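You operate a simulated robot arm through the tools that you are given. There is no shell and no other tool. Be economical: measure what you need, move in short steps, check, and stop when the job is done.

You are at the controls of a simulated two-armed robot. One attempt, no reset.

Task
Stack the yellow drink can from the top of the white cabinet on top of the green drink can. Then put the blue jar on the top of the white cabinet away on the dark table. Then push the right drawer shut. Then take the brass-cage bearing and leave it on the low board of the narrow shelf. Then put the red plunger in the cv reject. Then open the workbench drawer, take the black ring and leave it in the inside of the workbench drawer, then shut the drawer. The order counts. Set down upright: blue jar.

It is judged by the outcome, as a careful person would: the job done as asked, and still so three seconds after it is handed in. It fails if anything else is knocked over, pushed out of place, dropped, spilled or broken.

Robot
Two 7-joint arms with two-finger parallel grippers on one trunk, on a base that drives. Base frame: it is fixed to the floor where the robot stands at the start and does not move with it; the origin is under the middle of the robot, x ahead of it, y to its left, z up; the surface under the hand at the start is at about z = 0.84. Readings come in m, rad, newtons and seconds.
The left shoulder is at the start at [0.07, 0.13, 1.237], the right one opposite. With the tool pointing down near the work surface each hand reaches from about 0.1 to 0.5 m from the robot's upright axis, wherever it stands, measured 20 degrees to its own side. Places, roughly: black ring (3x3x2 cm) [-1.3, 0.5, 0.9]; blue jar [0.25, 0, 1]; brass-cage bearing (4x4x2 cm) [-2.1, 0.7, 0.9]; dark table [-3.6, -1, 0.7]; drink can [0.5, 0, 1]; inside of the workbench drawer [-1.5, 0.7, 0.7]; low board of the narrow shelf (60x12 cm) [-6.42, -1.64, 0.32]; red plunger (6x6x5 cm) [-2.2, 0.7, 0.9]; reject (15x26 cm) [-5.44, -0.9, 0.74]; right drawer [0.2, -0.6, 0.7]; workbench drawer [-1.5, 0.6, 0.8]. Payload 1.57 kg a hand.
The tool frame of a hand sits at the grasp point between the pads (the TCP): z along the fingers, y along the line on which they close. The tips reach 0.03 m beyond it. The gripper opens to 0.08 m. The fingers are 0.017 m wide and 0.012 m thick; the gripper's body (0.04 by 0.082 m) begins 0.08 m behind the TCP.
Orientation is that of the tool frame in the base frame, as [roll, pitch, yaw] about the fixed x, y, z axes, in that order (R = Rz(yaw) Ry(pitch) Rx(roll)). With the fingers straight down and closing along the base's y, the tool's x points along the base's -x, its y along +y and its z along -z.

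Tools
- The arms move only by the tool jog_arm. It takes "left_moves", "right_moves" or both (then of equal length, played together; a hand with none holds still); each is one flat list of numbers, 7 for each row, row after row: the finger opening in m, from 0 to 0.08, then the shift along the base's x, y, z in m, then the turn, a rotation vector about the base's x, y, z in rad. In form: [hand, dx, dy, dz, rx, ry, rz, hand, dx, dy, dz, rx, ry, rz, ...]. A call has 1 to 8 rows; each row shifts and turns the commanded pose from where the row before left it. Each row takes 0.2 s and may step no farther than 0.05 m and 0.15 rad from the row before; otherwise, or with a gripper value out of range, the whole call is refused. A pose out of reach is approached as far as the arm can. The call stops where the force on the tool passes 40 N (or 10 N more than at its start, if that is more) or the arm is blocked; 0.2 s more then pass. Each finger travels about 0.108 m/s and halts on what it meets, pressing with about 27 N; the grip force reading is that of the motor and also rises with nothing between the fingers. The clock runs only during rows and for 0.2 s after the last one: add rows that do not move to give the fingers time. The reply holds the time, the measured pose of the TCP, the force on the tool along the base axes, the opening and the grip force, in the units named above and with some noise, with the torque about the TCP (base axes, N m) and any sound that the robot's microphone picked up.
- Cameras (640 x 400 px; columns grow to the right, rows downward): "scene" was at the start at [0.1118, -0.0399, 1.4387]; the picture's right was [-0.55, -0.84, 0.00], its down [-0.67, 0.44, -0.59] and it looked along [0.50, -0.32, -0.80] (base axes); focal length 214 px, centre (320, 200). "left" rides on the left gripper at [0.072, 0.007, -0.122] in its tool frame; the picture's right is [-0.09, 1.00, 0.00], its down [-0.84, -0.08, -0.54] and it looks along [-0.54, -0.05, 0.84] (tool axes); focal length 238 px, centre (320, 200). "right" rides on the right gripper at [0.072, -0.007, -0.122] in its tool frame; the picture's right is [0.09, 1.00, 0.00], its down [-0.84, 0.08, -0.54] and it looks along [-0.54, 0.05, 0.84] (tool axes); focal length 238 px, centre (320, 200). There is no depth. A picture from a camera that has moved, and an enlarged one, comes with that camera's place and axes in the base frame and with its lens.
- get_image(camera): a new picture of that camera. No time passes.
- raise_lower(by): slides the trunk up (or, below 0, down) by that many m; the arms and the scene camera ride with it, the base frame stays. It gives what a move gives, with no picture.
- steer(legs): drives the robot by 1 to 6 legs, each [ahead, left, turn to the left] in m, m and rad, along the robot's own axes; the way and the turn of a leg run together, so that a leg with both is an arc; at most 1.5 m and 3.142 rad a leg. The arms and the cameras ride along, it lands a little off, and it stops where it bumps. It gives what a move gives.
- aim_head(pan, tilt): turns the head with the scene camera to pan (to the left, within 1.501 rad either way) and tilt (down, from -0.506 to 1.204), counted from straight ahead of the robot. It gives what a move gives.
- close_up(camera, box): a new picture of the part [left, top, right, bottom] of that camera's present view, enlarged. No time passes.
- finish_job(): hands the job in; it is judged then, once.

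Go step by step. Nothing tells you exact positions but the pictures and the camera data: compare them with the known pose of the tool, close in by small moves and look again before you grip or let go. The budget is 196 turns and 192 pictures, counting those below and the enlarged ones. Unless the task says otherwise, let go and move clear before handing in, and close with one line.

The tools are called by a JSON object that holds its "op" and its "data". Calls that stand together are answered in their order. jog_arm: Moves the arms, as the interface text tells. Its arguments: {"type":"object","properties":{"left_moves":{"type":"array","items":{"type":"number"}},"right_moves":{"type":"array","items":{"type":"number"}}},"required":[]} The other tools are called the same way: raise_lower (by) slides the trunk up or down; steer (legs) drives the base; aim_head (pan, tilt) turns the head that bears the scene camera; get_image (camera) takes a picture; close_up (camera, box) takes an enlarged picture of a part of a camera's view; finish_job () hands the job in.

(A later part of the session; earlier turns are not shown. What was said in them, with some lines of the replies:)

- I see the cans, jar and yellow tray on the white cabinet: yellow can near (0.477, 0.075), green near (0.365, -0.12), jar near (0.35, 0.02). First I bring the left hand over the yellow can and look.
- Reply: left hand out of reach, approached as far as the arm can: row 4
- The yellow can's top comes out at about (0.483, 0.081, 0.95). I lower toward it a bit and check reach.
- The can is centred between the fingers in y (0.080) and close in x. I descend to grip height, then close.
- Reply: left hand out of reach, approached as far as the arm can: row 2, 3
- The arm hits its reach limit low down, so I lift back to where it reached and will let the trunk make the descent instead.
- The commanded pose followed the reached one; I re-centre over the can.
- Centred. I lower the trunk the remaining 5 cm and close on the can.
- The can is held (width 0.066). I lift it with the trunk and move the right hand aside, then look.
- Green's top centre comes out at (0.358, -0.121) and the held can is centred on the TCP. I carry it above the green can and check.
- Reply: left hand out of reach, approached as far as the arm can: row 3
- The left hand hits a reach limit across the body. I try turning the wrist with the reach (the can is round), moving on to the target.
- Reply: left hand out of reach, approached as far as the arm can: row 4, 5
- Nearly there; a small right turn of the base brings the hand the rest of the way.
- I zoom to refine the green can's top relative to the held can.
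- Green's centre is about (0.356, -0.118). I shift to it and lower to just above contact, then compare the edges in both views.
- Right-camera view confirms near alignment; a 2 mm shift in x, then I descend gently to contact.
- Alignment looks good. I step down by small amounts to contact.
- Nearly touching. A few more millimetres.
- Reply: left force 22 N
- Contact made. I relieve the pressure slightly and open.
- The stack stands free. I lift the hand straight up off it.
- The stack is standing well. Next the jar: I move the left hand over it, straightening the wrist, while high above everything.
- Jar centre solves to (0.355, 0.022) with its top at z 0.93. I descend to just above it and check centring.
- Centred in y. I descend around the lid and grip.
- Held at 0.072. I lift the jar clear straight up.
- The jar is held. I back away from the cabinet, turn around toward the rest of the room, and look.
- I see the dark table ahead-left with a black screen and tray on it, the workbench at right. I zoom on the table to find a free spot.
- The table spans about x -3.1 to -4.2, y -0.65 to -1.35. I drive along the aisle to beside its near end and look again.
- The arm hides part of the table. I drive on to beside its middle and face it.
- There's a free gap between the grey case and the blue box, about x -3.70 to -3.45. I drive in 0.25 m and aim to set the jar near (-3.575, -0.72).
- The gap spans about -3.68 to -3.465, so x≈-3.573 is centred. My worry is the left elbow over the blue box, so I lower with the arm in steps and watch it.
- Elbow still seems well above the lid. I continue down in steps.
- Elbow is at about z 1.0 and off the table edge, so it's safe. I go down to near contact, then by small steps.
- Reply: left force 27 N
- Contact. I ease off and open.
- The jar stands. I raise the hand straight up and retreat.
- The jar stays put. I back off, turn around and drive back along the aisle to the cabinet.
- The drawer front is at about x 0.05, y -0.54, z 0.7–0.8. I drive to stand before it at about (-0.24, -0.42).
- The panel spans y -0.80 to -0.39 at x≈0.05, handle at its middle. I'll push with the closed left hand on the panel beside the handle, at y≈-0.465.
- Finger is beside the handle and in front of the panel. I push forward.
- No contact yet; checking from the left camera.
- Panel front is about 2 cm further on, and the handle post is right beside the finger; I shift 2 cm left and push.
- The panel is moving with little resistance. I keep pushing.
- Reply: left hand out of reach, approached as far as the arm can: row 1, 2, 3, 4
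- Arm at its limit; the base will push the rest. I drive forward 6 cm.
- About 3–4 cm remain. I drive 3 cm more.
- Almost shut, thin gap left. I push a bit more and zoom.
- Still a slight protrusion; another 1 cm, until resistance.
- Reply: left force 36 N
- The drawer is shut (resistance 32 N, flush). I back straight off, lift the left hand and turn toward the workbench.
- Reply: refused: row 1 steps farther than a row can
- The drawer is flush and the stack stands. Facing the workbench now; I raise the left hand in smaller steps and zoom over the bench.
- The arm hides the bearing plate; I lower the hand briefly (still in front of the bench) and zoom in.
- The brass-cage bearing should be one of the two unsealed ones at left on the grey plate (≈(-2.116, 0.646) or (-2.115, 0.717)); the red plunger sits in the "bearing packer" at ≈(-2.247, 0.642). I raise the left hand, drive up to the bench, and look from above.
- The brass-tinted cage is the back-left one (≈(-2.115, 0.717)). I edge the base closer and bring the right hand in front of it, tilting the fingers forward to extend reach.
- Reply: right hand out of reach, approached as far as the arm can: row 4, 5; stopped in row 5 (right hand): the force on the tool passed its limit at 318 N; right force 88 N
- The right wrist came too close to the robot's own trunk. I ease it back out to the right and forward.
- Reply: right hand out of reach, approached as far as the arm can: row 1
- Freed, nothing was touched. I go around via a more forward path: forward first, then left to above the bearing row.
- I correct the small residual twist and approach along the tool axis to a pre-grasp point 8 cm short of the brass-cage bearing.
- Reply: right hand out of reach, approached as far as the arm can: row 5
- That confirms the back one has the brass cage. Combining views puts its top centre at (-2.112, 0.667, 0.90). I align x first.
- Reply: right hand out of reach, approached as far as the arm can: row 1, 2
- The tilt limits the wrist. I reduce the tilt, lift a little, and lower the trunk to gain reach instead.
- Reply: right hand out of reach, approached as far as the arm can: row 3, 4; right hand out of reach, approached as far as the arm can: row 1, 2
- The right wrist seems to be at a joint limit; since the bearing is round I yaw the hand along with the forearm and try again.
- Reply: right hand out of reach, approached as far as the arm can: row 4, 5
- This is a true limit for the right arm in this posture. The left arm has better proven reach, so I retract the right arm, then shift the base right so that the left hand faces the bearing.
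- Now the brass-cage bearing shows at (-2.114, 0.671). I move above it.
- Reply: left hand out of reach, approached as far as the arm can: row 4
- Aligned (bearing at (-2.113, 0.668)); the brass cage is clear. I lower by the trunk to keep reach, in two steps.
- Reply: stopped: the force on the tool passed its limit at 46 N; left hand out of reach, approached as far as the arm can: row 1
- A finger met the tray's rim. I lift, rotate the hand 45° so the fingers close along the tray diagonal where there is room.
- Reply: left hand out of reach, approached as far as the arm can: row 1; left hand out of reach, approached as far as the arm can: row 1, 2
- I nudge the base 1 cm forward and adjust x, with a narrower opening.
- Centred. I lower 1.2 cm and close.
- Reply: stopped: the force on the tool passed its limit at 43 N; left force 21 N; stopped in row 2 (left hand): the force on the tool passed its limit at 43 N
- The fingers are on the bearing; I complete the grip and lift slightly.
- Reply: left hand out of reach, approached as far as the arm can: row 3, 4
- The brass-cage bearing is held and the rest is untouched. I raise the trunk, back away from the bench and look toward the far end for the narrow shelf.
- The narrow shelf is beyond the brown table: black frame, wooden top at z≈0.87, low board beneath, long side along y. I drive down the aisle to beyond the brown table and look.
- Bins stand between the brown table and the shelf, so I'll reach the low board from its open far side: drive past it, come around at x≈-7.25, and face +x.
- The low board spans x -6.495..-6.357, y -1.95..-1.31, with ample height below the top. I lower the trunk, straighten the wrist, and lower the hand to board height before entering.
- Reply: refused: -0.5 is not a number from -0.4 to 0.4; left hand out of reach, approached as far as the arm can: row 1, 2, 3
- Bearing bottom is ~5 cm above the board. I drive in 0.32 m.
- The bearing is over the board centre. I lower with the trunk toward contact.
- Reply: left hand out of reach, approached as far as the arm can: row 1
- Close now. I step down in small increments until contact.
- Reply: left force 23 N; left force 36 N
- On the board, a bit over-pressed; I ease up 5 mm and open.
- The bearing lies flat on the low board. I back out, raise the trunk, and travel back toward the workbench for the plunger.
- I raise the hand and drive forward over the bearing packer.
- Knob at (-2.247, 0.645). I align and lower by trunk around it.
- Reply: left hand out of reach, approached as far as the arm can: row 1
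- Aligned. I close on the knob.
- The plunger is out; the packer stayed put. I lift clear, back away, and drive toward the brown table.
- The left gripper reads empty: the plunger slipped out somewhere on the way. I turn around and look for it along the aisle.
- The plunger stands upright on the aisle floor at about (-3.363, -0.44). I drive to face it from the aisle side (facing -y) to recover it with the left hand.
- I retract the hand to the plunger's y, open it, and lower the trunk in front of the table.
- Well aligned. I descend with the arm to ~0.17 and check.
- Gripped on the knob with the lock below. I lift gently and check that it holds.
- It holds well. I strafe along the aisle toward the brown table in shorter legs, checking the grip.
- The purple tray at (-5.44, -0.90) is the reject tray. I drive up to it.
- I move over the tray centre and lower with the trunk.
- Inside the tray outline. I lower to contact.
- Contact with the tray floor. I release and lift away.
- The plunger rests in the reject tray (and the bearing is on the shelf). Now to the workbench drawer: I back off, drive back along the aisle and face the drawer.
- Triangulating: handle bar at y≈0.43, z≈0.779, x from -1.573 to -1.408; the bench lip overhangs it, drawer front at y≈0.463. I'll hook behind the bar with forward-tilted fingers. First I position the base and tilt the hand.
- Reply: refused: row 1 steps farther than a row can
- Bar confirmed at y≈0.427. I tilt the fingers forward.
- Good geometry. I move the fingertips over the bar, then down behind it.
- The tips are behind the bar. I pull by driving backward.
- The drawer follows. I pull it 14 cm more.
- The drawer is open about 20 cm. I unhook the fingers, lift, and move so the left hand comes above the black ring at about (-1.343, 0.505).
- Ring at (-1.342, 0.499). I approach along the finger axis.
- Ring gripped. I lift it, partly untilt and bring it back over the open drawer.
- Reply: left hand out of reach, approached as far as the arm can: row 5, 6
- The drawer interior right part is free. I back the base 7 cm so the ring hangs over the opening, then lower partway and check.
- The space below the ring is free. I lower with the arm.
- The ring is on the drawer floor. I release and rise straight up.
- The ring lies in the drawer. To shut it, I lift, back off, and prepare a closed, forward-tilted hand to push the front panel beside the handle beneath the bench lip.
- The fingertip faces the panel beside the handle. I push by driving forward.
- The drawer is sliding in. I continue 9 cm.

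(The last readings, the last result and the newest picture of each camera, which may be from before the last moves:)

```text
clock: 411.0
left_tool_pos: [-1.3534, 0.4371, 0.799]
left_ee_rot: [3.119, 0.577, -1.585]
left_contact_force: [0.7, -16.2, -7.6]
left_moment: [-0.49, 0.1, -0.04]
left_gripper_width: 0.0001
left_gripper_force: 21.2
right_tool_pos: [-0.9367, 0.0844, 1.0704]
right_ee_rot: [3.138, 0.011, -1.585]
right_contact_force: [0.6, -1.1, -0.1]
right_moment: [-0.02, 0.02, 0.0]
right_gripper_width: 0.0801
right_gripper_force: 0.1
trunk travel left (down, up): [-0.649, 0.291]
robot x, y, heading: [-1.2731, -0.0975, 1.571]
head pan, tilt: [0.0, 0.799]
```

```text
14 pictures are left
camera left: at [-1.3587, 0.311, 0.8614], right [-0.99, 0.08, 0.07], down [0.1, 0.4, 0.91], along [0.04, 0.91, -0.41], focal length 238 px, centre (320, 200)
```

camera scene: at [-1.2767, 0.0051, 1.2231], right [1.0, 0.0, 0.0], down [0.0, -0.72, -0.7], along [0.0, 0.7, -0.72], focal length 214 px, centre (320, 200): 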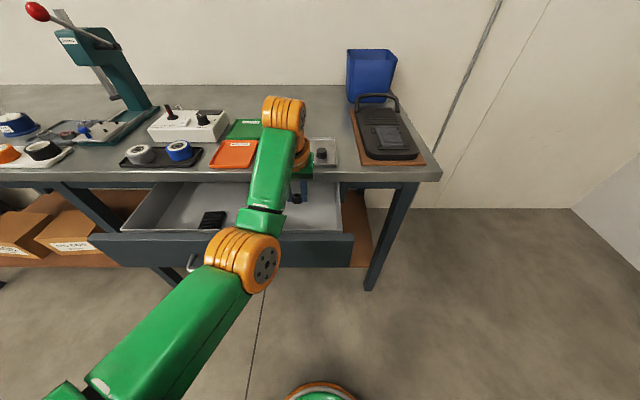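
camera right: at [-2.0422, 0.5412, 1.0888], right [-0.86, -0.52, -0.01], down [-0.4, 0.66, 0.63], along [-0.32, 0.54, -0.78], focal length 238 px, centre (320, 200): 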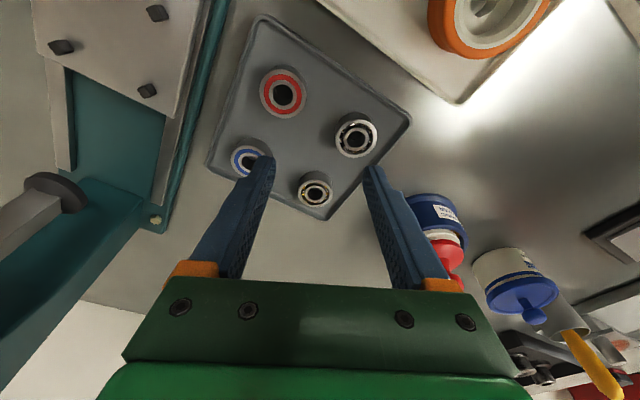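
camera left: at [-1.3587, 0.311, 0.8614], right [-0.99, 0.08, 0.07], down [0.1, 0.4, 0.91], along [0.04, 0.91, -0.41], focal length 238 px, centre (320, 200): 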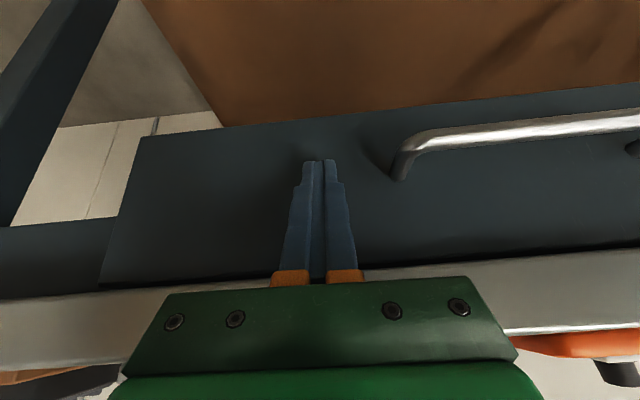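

Resistance of 16 N: the drawer has reached its stop. I back away and verify.

{"op": "steer", "data": {"legs": [[0.004, 0, 0]]}}

{"op": "steer", "data": {"legs": [[-0.35, 0, 0]]}}

{"op": "get_image", "data": {"camera": "scene"}}

```text
clock: 411.7
left_tool_pos: [-1.3543, 0.4375, 0.7984]
left_ee_rot: [3.116, 0.574, -1.584]
left_contact_force: [1.2, -28.4, -9.0]
left_moment: [-0.79, 0.19, -0.03]
left_gripper_width: 0.0
left_gripper_force: 21.3
right_tool_pos: [-0.9373, 0.0857, 1.0715]
right_ee_rot: [3.14, 0.013, -1.586]
right_contact_force: [0.5, 0.4, -0.5]
right_moment: [-0.01, 0.0, -0.02]
right_gripper_width: 0.0803
right_gripper_force: 0.1
trunk travel left (down, up): [-0.649, 0.291]
robot x, y, heading: [-1.2782, -0.0918, 1.572]
head pan, tilt: [0.0, 0.799]
```

```text
clock: 414.0
left_tool_pos: [-1.3555, 0.0907, 0.7952]
left_ee_rot: [3.116, 0.567, -1.583]
left_contact_force: [0.4, 0.8, -0.9]
left_moment: [0.01, 0.01, -0.02]
left_gripper_width: 0.0
left_gripper_force: 21.3
right_tool_pos: [-0.9375, -0.2597, 1.0706]
right_ee_rot: [3.14, 0.006, -1.584]
right_contact_force: [-0.2, 0.1, -0.8]
right_moment: [0.0, 0.01, 0.01]
right_gripper_width: 0.0801
right_gripper_force: 0.1
trunk travel left (down, up): [-0.649, 0.291]
robot x, y, heading: [-1.2782, -0.4492, 1.571]
head pan, tilt: [0.0, 0.799]
```

```text
13 pictures are left
camera scene: at [-1.2761, -0.3145, 1.223], right [1.0, 0.0, 0.0], down [0.0, -0.72, -0.7], along [0.0, 0.7, -0.72], focal length 214 px, centre (320, 200)
```

scene: 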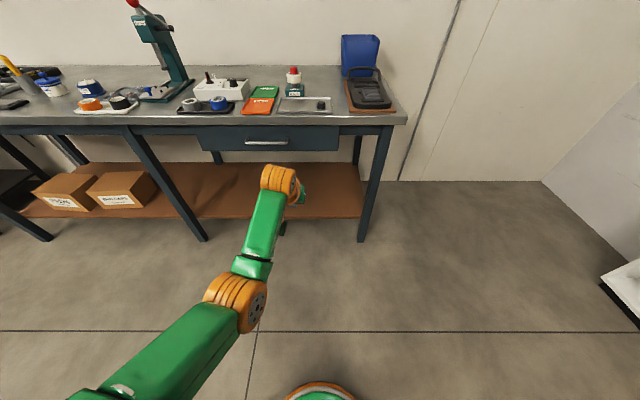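

The drawer is shut with the ring inside, the bench is in order, and both hands are clear and empty. I hand in.

{"op": "finish_job", "data": {}}

```text
The job is handed in.
```

All six steps are done in order, but I dropped the red plunger on the aisle floor while carrying it; it landed upright, and I picked it up and set it in the reject tray.
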